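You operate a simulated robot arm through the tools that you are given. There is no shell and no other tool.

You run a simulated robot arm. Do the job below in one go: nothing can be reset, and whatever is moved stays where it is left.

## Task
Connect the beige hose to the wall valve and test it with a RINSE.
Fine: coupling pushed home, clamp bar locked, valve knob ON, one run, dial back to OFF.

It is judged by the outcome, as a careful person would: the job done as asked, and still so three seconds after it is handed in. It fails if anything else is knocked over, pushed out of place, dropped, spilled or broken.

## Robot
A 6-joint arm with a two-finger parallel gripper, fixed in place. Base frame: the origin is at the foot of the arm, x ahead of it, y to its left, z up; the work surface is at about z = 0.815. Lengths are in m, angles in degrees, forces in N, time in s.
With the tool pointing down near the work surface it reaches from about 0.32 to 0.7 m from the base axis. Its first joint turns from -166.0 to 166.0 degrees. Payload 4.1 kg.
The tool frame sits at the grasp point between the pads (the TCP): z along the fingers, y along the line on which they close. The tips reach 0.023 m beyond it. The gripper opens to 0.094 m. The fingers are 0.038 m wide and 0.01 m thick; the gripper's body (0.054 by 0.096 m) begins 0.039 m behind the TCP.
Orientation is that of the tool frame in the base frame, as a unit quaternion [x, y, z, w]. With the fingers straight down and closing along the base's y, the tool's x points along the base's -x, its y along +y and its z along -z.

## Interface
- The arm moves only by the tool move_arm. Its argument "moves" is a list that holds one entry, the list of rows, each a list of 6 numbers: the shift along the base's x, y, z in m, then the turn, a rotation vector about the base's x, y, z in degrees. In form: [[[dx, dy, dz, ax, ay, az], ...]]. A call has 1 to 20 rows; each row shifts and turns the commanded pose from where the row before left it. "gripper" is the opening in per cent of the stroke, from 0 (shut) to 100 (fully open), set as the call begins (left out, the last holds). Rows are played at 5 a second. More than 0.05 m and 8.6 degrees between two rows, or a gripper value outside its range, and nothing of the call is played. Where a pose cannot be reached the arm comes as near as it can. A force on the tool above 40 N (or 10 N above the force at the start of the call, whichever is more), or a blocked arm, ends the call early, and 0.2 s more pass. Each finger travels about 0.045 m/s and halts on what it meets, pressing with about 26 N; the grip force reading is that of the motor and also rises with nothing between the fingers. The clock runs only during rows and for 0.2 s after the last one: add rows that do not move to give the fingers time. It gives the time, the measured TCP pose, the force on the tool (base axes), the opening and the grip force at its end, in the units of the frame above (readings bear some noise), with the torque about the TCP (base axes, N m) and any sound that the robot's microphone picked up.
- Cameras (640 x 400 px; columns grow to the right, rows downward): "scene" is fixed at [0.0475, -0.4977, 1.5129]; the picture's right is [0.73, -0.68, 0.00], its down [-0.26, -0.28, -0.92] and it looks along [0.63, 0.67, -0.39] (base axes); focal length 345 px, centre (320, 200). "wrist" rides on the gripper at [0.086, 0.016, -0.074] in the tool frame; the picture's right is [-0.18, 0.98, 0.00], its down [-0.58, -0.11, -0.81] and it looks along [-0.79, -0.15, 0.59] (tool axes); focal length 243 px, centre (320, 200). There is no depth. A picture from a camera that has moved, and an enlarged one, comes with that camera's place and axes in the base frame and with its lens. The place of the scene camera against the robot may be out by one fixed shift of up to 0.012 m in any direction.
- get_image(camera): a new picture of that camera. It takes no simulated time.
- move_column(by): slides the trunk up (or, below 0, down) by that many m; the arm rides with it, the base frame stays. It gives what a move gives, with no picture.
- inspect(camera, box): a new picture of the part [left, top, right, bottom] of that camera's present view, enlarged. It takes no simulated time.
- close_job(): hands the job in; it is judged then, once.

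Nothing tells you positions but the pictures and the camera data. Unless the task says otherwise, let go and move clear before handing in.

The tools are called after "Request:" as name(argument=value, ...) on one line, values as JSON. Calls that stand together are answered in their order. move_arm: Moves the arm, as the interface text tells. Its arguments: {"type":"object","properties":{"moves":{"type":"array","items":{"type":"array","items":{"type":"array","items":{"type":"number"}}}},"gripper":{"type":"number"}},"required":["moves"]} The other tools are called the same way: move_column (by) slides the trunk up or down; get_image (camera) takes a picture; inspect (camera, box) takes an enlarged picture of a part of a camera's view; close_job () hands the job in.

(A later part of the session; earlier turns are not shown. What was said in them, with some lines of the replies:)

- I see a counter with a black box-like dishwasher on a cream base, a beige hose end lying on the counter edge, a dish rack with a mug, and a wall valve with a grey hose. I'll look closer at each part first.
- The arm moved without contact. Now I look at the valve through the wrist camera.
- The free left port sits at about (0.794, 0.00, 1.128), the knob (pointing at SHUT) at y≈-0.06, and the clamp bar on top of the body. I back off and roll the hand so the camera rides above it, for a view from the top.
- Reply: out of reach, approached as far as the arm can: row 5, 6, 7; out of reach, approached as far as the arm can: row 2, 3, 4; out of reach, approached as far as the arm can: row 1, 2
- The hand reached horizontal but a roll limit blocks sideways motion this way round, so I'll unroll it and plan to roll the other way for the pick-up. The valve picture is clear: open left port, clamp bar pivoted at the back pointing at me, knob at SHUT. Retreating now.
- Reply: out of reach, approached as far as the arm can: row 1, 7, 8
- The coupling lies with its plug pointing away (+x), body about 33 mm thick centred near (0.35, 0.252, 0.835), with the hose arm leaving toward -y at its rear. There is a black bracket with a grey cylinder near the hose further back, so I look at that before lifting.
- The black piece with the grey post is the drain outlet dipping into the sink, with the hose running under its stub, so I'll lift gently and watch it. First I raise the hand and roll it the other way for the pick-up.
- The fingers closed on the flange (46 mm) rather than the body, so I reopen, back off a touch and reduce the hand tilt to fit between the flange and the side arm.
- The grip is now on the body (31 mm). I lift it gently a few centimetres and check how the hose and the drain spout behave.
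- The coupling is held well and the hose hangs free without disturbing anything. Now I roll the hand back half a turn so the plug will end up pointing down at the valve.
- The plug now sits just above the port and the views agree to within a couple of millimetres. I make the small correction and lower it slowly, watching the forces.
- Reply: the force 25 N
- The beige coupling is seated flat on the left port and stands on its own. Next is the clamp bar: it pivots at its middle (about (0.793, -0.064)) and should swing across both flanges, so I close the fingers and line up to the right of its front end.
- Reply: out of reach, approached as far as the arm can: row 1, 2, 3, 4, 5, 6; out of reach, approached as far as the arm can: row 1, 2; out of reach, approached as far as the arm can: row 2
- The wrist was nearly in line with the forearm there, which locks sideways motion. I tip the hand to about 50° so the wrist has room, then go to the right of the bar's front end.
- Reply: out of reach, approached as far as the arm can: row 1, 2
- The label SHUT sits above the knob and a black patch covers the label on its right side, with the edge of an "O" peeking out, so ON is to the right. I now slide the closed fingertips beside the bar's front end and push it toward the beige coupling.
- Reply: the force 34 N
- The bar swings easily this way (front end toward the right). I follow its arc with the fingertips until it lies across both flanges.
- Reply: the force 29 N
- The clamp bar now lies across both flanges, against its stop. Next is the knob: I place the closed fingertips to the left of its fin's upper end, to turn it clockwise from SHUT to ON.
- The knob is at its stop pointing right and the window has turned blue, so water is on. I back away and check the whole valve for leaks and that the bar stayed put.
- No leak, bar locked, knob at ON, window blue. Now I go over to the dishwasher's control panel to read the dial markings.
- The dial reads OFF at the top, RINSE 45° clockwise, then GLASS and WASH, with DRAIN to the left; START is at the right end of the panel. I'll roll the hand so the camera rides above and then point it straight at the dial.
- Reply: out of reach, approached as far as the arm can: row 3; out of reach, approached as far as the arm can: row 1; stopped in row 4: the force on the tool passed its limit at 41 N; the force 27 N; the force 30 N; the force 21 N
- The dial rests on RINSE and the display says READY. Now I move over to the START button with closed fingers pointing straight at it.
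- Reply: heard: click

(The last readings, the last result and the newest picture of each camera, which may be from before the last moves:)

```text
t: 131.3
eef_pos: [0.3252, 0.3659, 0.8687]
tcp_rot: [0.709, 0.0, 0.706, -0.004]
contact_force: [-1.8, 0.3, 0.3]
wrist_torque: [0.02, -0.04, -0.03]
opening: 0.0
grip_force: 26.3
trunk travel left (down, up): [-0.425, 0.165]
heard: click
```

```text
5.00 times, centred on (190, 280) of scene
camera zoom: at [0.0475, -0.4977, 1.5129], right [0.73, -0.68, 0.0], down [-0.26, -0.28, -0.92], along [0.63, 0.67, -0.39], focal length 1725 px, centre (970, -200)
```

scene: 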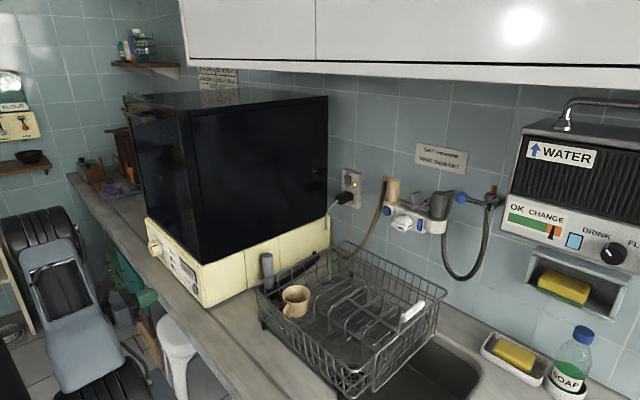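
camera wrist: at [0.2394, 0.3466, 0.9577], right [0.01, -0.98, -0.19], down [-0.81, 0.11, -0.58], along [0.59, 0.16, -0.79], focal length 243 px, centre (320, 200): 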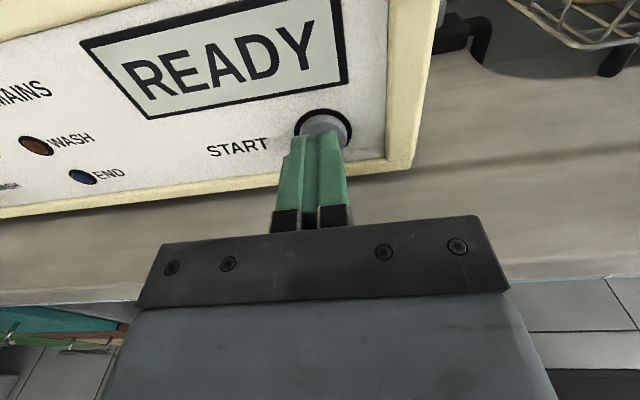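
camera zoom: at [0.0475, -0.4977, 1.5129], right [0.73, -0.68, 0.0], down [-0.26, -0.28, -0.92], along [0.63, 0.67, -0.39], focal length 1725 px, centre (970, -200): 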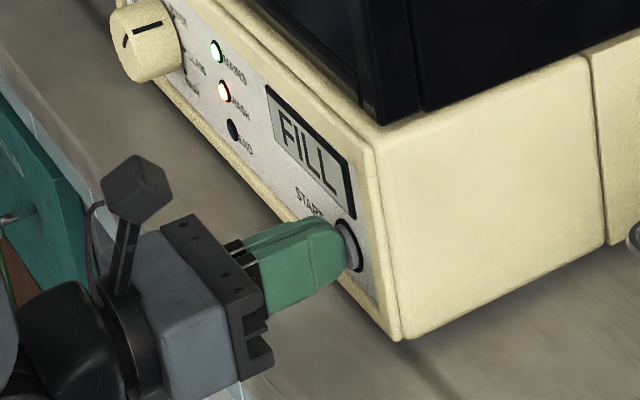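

A click: the display shows FILL and the WASH lamp is lit, so the run has started. I back off the button and watch the run and the valve.

Request:
move_arm(moves=[[[-0.01, 0, 0, 0, 0, 0], [-0.02, 0, 0, 0, 0, 0], [-0.03, 0, 0.005, 0, 0, 0], [-0.03, 0, 0.005, 0, 0, 0], [0, 0, 0, 0, 0, 0]]])

Request:
get_image(camera="scene")

Request:
inspect(camera="scene", box=[140, 230, 220, 310])

Request:
inspect(camera="scene", box=[330, 150, 460, 280])

```text
t: 132.5
eef_pos: [0.2336, 0.3637, 0.8775]
tcp_rot: [0.709, 0.001, 0.705, -0.005]
contact_force: [0.2, 0.3, 0.1]
wrist_torque: [0.0, -0.03, -0.01]
opening: 0.0
grip_force: 26.2
trunk travel left (down, up): [-0.425, 0.165]
```

```text
taken
```

scene: 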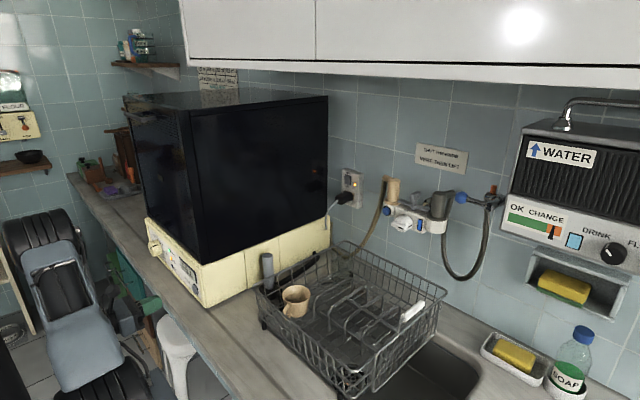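

```text
5.00 times, centred on (180, 270) of scene
camera zoom: at [0.0475, -0.4977, 1.5129], right [0.73, -0.68, 0.0], down [-0.26, -0.28, -0.92], along [0.63, 0.67, -0.39], focal length 1725 px, centre (1020, -150)
```

zoom: 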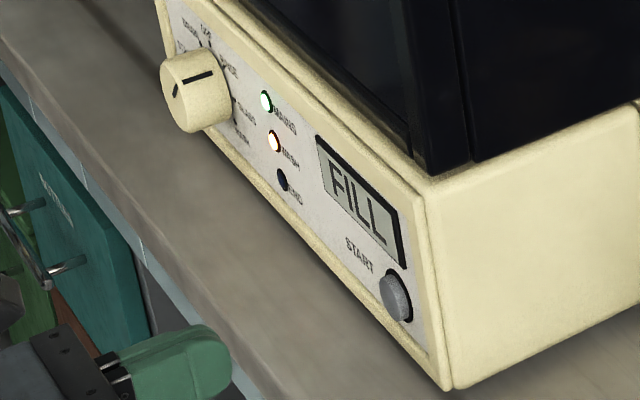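

```text
3.08 times, centred on (395, 215) of scene
camera zoom: at [0.0475, -0.4977, 1.5129], right [0.73, -0.68, 0.0], down [-0.26, -0.28, -0.92], along [0.63, 0.67, -0.39], focal length 1061 px, centre (89, 154)
```

zoom: 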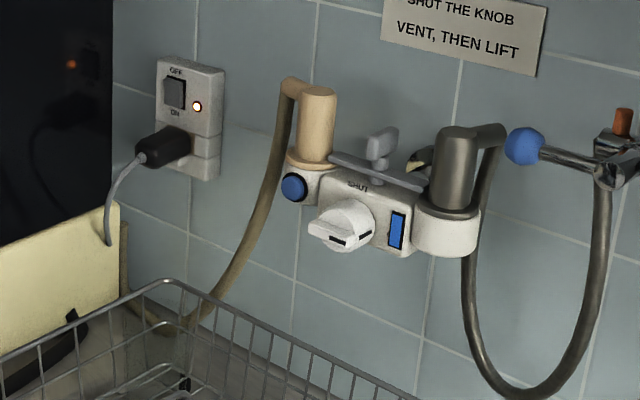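

Request:
move_arm(moves=[[[0, 0.026, 0.004, 0, 0, 0], [0, 0.03, 0.004, 0, 0, 0], [0, 0.03, 0.004, 0, 0, 0], [0, 0.03, 0, 0, 0, 0], [0, 0.03, 0, 0, 0, 0], [0, 0.03, 0, 0, 0, 4], [0, 0.03, 0, 0, 0, 4.5], [0, 0.02, 0, 7.5, 0, 0], [0, 0.015, 0, 7.5, 0, 0], [0, 0.015, 0, 7.5, 0, 0], [0, 0.01, 0, 7.5, 0, 0], [0, 0.005, 0, 7.5, 0, 0], [0, 0.004, 0, 7.5, 0, 0], [0, 0, 0, 0, 0, 0]]], gripper=80)

Request:
inspect(camera="scene", box=[130, 220, 220, 310])

Request:
get_image(camera="wrist")

```text
t: 135.5
eef_pos: [0.2383, 0.6387, 0.8909]
tcp_rot: [0.631, -0.22, 0.67, -0.324]
contact_force: [0.4, 0.1, -0.3]
wrist_torque: [0.02, 0.0, 0.04]
opening: 0.075
grip_force: 0.1
trunk travel left (down, up): [-0.425, 0.165]
```

```text
4.44 times, centred on (175, 265) of scene
camera zoom: at [0.0475, -0.4977, 1.5129], right [0.73, -0.68, 0.0], down [-0.26, -0.28, -0.92], along [0.63, 0.67, -0.39], focal length 1533 px, centre (964, -89)
```

zoom: 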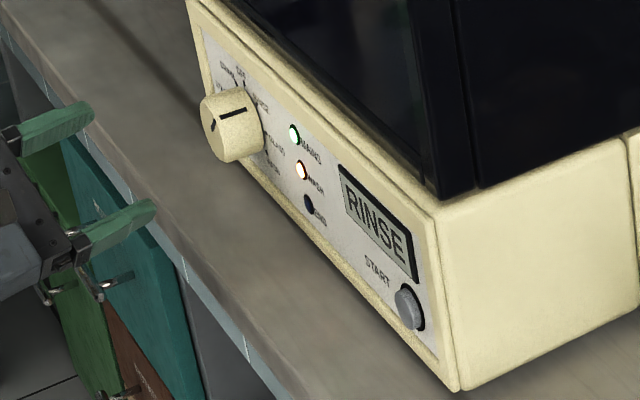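

```text
taken
camera wrist: at [0.1686, 0.5577, 0.9328], right [0.15, -0.55, -0.82], down [-0.82, 0.4, -0.42], along [0.56, 0.73, -0.39], focal length 243 px, centre (320, 200)
```

wrist: 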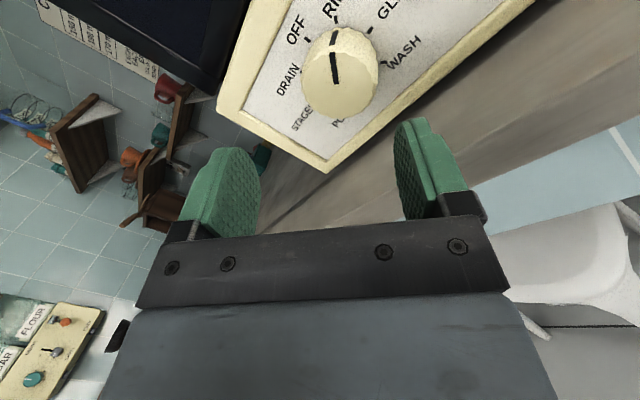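

The display now shows RINSE and WASH is lit; the run is in progress. I wait in front of the dial and keep an eye on it.

Request:
move_arm(moves=[[[0, 0, 0, 0, 0, 0], [0, 0, 0, 0, 0, 0], [0, 0, 0, 0, 0, 0], [0, 0, 0, 0, 0, 0], [0, 0, 0, 0, 0, 0], [0, 0, 0, 0, 0, 0], [0, 0, 0, 0, 0, 0], [0, 0, 0, 0, 0, 0], [0, 0, 0, 0, 0, 0], [0, 0, 0, 0, 0, 0], [0, 0, 0, 0, 0, 0], [0, 0, 0, 0, 0, 0], [0, 0, 0, 0, 0, 0], [0, 0, 0, 0, 0, 0], [0, 0, 0, 0, 0, 0], [0, 0, 0, 0, 0, 0], [0, 0, 0, 0, 0, 0], [0, 0, 0, 0, 0, 0], [0, 0, 0, 0, 0, 0], [0, 0, 0, 0, 0, 0]]])

Request:
inspect(camera="scene", box=[130, 220, 220, 310])

Request:
inspect(camera="scene", box=[240, 160, 460, 340])

```text
t: 139.7
eef_pos: [0.2375, 0.6378, 0.8912]
tcp_rot: [0.631, -0.22, 0.669, -0.323]
contact_force: [0.4, 0.9, -0.2]
wrist_torque: [0.0, 0.01, -0.02]
opening: 0.0752
grip_force: 0.0
trunk travel left (down, up): [-0.425, 0.165]
```

```text
4.44 times, centred on (175, 265) of scene
camera zoom: at [0.0475, -0.4977, 1.5129], right [0.73, -0.68, 0.0], down [-0.26, -0.28, -0.92], along [0.63, 0.67, -0.39], focal length 1533 px, centre (964, -89)
```

zoom: 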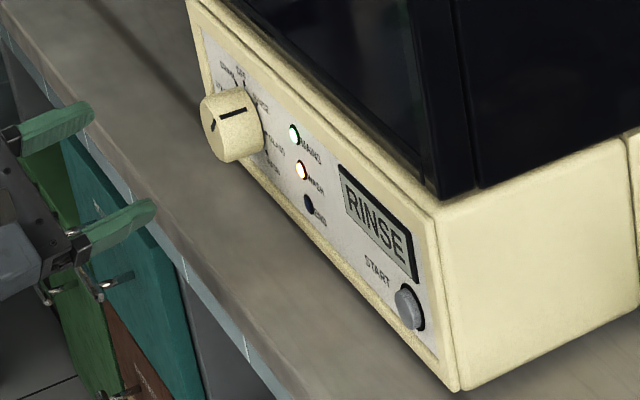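

```text
2.22 times, centred on (350, 250) of scene
camera zoom: at [0.0475, -0.4977, 1.5129], right [0.73, -0.68, 0.0], down [-0.26, -0.28, -0.92], along [0.63, 0.67, -0.39], focal length 767 px, centre (253, 89)
```

zoom: 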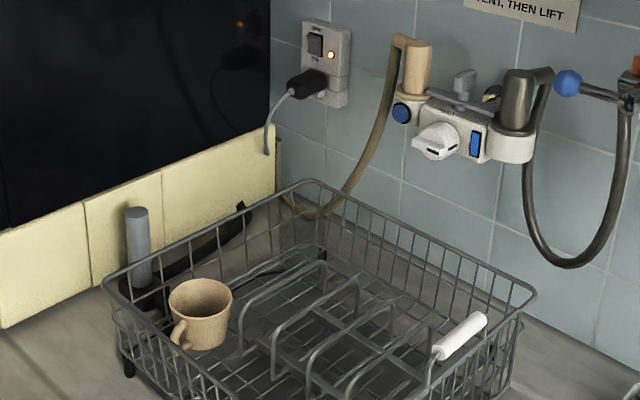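

Request:
move_arm(moves=[[[0, 0, 0, 0, 0, 0], [0, 0, 0, 0, 0, 0], [0, 0, 0, 0, 0, 0], [0, 0, 0, 0, 0, 0], [0, 0, 0, 0, 0, 0], [0, 0, 0, 0, 0, 0], [0, 0, 0, 0, 0, 0], [0, 0, 0, 0, 0, 0], [0, 0, 0, 0, 0, 0], [0, 0, 0, 0, 0, 0], [0, 0, 0, 0, 0, 0], [0, 0, 0, 0, 0, 0], [0, 0, 0, 0, 0, 0], [0, 0, 0, 0, 0, 0], [0, 0, 0, 0, 0, 0], [0, 0, 0, 0, 0, 0], [0, 0, 0, 0, 0, 0], [0, 0, 0, 0, 0, 0], [0, 0, 0, 0, 0, 0], [0, 0, 0, 0, 0, 0]]])

Request:
inspect(camera="scene", box=[130, 220, 220, 310])

```text
t: 143.9
eef_pos: [0.2375, 0.6392, 0.8915]
tcp_rot: [0.631, -0.22, 0.67, -0.324]
contact_force: [-0.3, 0.0, 0.3]
wrist_torque: [0.01, -0.02, -0.02]
opening: 0.0751
grip_force: 0.0
trunk travel left (down, up): [-0.425, 0.165]
```

```text
4.44 times, centred on (175, 265) of scene
camera zoom: at [0.0475, -0.4977, 1.5129], right [0.73, -0.68, 0.0], down [-0.26, -0.28, -0.92], along [0.63, 0.67, -0.39], focal length 1533 px, centre (964, -89)
```

zoom: 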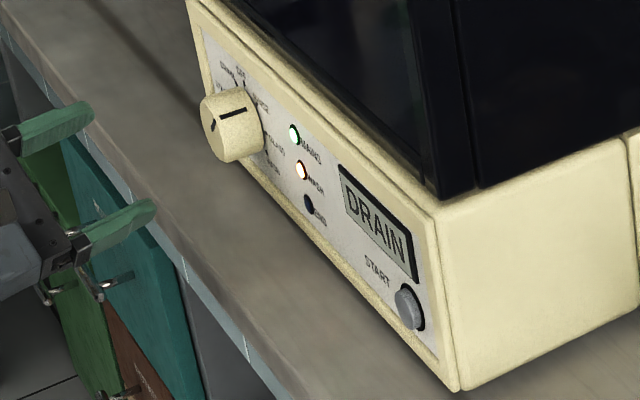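

The display has moved on to DRAIN. I keep waiting for the END lamp.

Request:
move_arm(moves=[[[0, 0, 0, 0, 0, 0], [0, 0, 0, 0, 0, 0], [0, 0, 0, 0, 0, 0], [0, 0, 0, 0, 0, 0], [0, 0, 0, 0, 0, 0], [0, 0, 0, 0, 0, 0], [0, 0, 0, 0, 0, 0], [0, 0, 0, 0, 0, 0], [0, 0, 0, 0, 0, 0], [0, 0, 0, 0, 0, 0], [0, 0, 0, 0, 0, 0], [0, 0, 0, 0, 0, 0], [0, 0, 0, 0, 0, 0], [0, 0, 0, 0, 0, 0], [0, 0, 0, 0, 0, 0]]])

Request:
inspect(camera="scene", box=[130, 220, 220, 310])

Request:
inspect(camera="scene", box=[240, 160, 460, 340])

```text
t: 147.1
eef_pos: [0.2384, 0.6394, 0.8907]
tcp_rot: [0.631, -0.22, 0.67, -0.324]
contact_force: [-1.3, 0.1, 0.1]
wrist_torque: [0.02, 0.0, 0.04]
opening: 0.075
grip_force: 0.0
trunk travel left (down, up): [-0.425, 0.165]
```

```text
4.44 times, centred on (175, 265) of scene
camera zoom: at [0.0475, -0.4977, 1.5129], right [0.73, -0.68, 0.0], down [-0.26, -0.28, -0.92], along [0.63, 0.67, -0.39], focal length 1533 px, centre (964, -89)
```

zoom: 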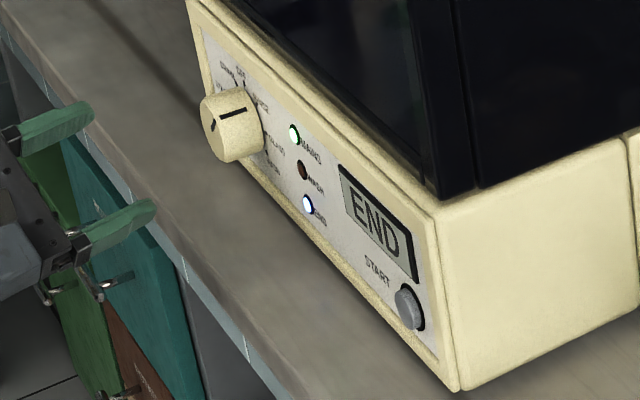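

```text
2.22 times, centred on (350, 250) of scene
camera zoom: at [0.0475, -0.4977, 1.5129], right [0.73, -0.68, 0.0], down [-0.26, -0.28, -0.92], along [0.63, 0.67, -0.39], focal length 767 px, centre (253, 89)
```

zoom: 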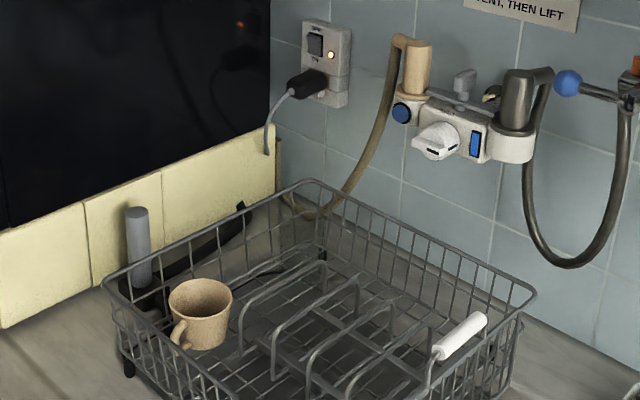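

The END lamp is lit: the one run is complete, and nothing leaks. Now I grip the dial again and turn it back to OFF.

Request:
move_arm(moves=[[[0.02, 0.0005, -0.001, 0, 0, 0], [0.025, 0.0005, -0.001, 0, 0, 0], [0.02, 0.0005, -0.0015, 0, 0, 0], [0.012, 0, 0, 0, 0, 0], [0.008, 0, 0, 0, 0, 0], [0, 0, 0, 0, 0, 0]]])

Request:
inspect(camera="wrist", box=[180, 50, 480, 250])

```text
t: 148.5
eef_pos: [0.3215, 0.6397, 0.8872]
tcp_rot: [0.631, -0.218, 0.67, -0.323]
contact_force: [0.9, -0.2, -0.3]
wrist_torque: [-0.02, 0.0, -0.01]
opening: 0.0749
grip_force: 0.1
trunk travel left (down, up): [-0.425, 0.165]
```

```text
2.00 times, centred on (330, 150) of wrist
camera zoom: at [0.2524, 0.5593, 0.9294], right [0.15, -0.55, -0.82], down [-0.82, 0.4, -0.42], along [0.56, 0.73, -0.39], focal length 485 px, centre (300, 300)
```

zoom: 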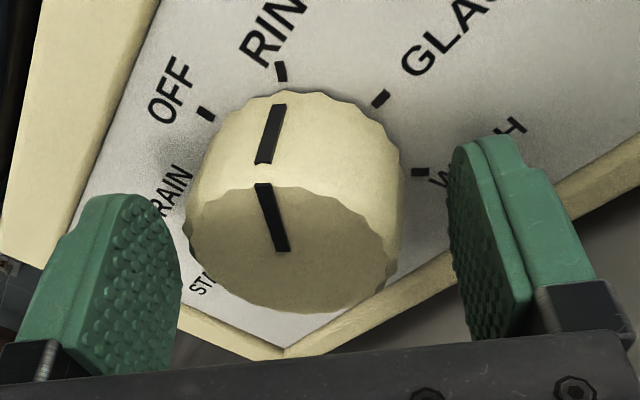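

Request:
move_arm(moves=[[[0.003, 0, 0, 0, 0, 0], [0, 0, 0, 0, 0, 0], [0, 0, 0, 0, 0, 0], [0, 0, 0, 0, 0, 0], [0, 0, 0, 0, 0, 0]]], gripper=50)

Request:
inspect(camera="wrist", box=[180, 50, 480, 250])

```text
t: 149.7
eef_pos: [0.3242, 0.6405, 0.8879]
tcp_rot: [0.631, -0.22, 0.67, -0.323]
contact_force: [-2.9, 6.9, 6.2]
wrist_torque: [0.0, 0.58, -0.49]
opening: 0.0556
grip_force: 44.8
trunk travel left (down, up): [-0.425, 0.165]
```

```text
2.00 times, centred on (330, 150) of wrist
camera zoom: at [0.2552, 0.56, 0.9295], right [0.15, -0.55, -0.82], down [-0.82, 0.4, -0.42], along [0.56, 0.73, -0.39], focal length 485 px, centre (300, 300)
```

zoom: 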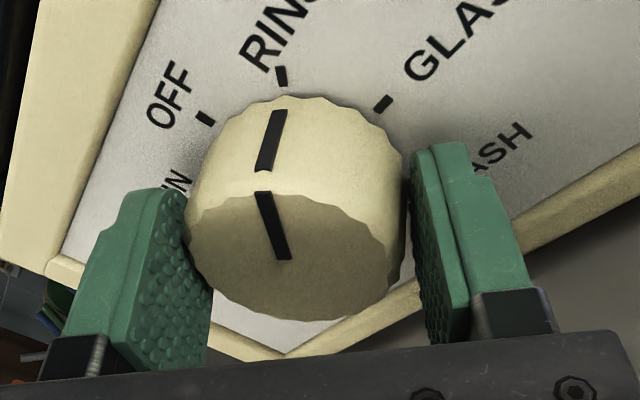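

Request:
move_arm(moves=[[[0, 0, 0, -7.5, 0, 0], [0, 0, 0, -7.5, 0, 0], [0, 0, 0, -7.5, 0, 0], [0, 0, 0, -7.5, 0, 0], [0, 0, 0, -7.5, 0, 0], [0, 0, 0, -7.5, 0, 0], [0, 0, 0, 0, 0, 0]]])

Request:
inspect(camera="wrist", box=[180, 50, 480, 250])

Request:
inspect(camera="scene", box=[130, 220, 220, 310])

```text
t: 151.3
eef_pos: [0.3237, 0.6401, 0.8889]
tcp_rot: [0.706, 0.053, 0.704, -0.055]
contact_force: [-2.4, 0.3, 16.4]
wrist_torque: [0.07, -0.72, -1.4]
opening: 0.0555
grip_force: 45.0
trunk travel left (down, up): [-0.425, 0.165]
```

```text
2.00 times, centred on (330, 150) of wrist
camera zoom: at [0.2548, 0.6126, 0.9765], right [0.15, -0.97, -0.19], down [-0.82, -0.01, -0.58], along [0.56, 0.24, -0.79], focal length 485 px, centre (300, 300)
```

zoom: 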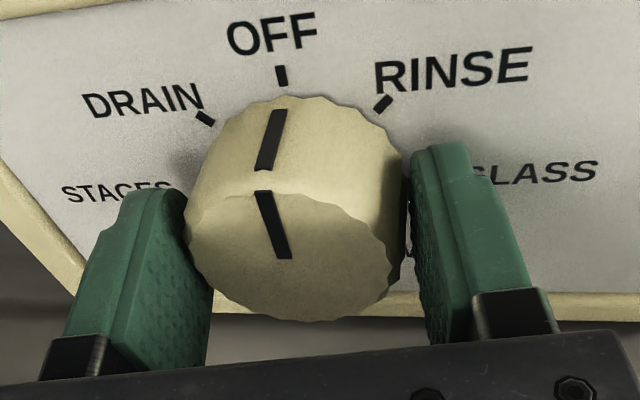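

```text
4.44 times, centred on (175, 265) of scene
camera zoom: at [0.0475, -0.4977, 1.5129], right [0.73, -0.68, 0.0], down [-0.26, -0.28, -0.92], along [0.63, 0.67, -0.39], focal length 1533 px, centre (964, -89)
```

zoom: 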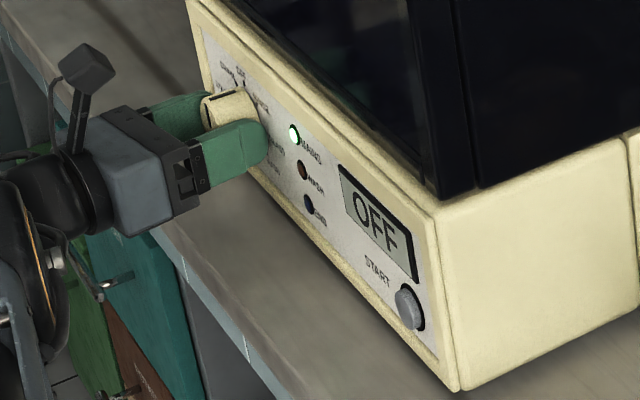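

The display is back to OFF and the pointer lines up with the OFF mark. I release the dial and move clear.

Request:
move_arm(moves=[[[0, 0, 0, 0, 0, 0], [0, 0, 0, 0, 0, 0], [0, 0, 0, 0, 0, 0], [-0.01, 0, 0, 0, 0, 0], [-0.02, 0, 0, 0, 0, 0], [-0.03, 0, 0, 0, 0, 0], [-0.03, 0, 0.01, 0, 0, 0], [-0.02, 0, 0.02, 0, 0, 0], [0, -0.02, 0.02, 0, 0, 0], [0, -0.02, 0.02, 0, 0, 0], [0, 0, 0, 0, 0, 0]]], gripper=80)

Request:
get_image(camera="wrist")

Request:
get_image(camera="scene")

Request:
inspect(camera="scene", box=[130, 220, 220, 310])

Request:
inspect(camera="scene", box=[360, 150, 460, 250])

```text
t: 153.7
eef_pos: [0.2135, 0.6026, 0.9551]
tcp_rot: [0.706, 0.053, 0.704, -0.056]
contact_force: [-0.6, -0.5, 1.2]
wrist_torque: [-0.01, 0.03, 0.03]
opening: 0.0752
grip_force: 0.0
trunk travel left (down, up): [-0.425, 0.165]
```

```text
taken
camera wrist: at [0.1447, 0.5738, 1.0431], right [0.15, -0.97, -0.19], down [-0.82, -0.01, -0.58], along [0.56, 0.24, -0.79], focal length 243 px, centre (320, 200)
```

wrist: 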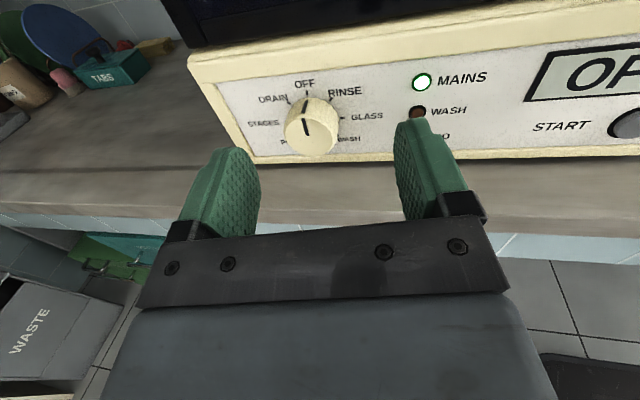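

```text
taken
```

scene: 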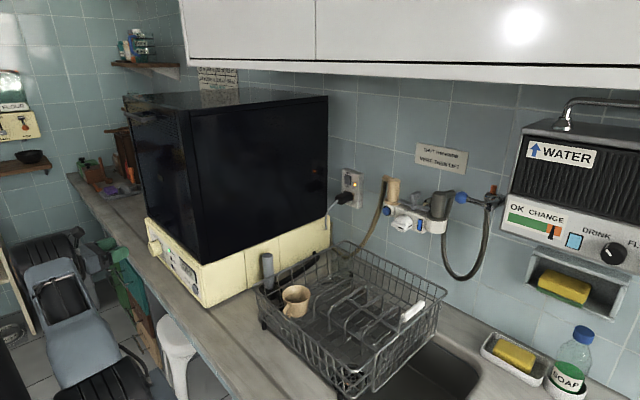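

```text
4.44 times, centred on (175, 265) of scene
camera zoom: at [0.0475, -0.4977, 1.5129], right [0.73, -0.68, 0.0], down [-0.26, -0.28, -0.92], along [0.63, 0.67, -0.39], focal length 1533 px, centre (964, -89)
```

zoom: 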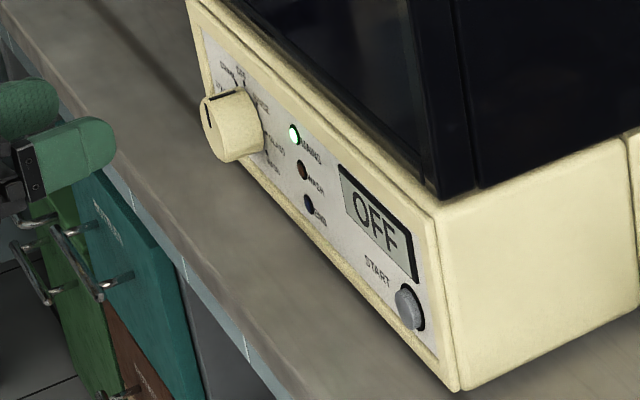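

```text
4.00 times, centred on (410, 200) of scene
camera zoom: at [0.0475, -0.4977, 1.5129], right [0.73, -0.68, 0.0], down [-0.26, -0.28, -0.92], along [0.63, 0.67, -0.39], focal length 1380 px, centre (-40, 200)
```

zoom: 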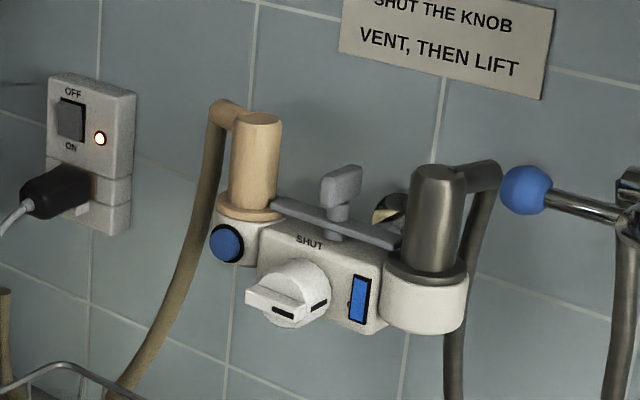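

The beige coupling is home under the locked clamp bar, and the knob is at ON with the window blue. One RINSE run finished, the dial and display read OFF, nothing else has moved, and the arm is clear, so I hand the job in.

Request:
close_job()

```text
The job is handed in.
```

The beige hose is connected to the wall valve, it passed one RINSE run, and the job is handed in.

- **Coupling:** it is pushed home in the left port, with its flange flat on the cup. I saw no leak before, during or after the run.
- **Clamp bar:** it is swung across both coupling flanges, against its stop.
- **Valve knob:** it is turned clockwise from SHUT to its stop, and the window beside it turned blue. The ON label is mostly hidden by that window (only the edge of an "O" shows), so I judged the position by the stop and the blue window.
- **RINSE run:** I pressed START once. The display went through FILL, RINSE and DRAIN to END.
- **Dial:** it is back at OFF, and the display reads OFF.

The dish rack, mug, drain outlet and water-filter hose look as they did at the start, and the arm is clear of everything.
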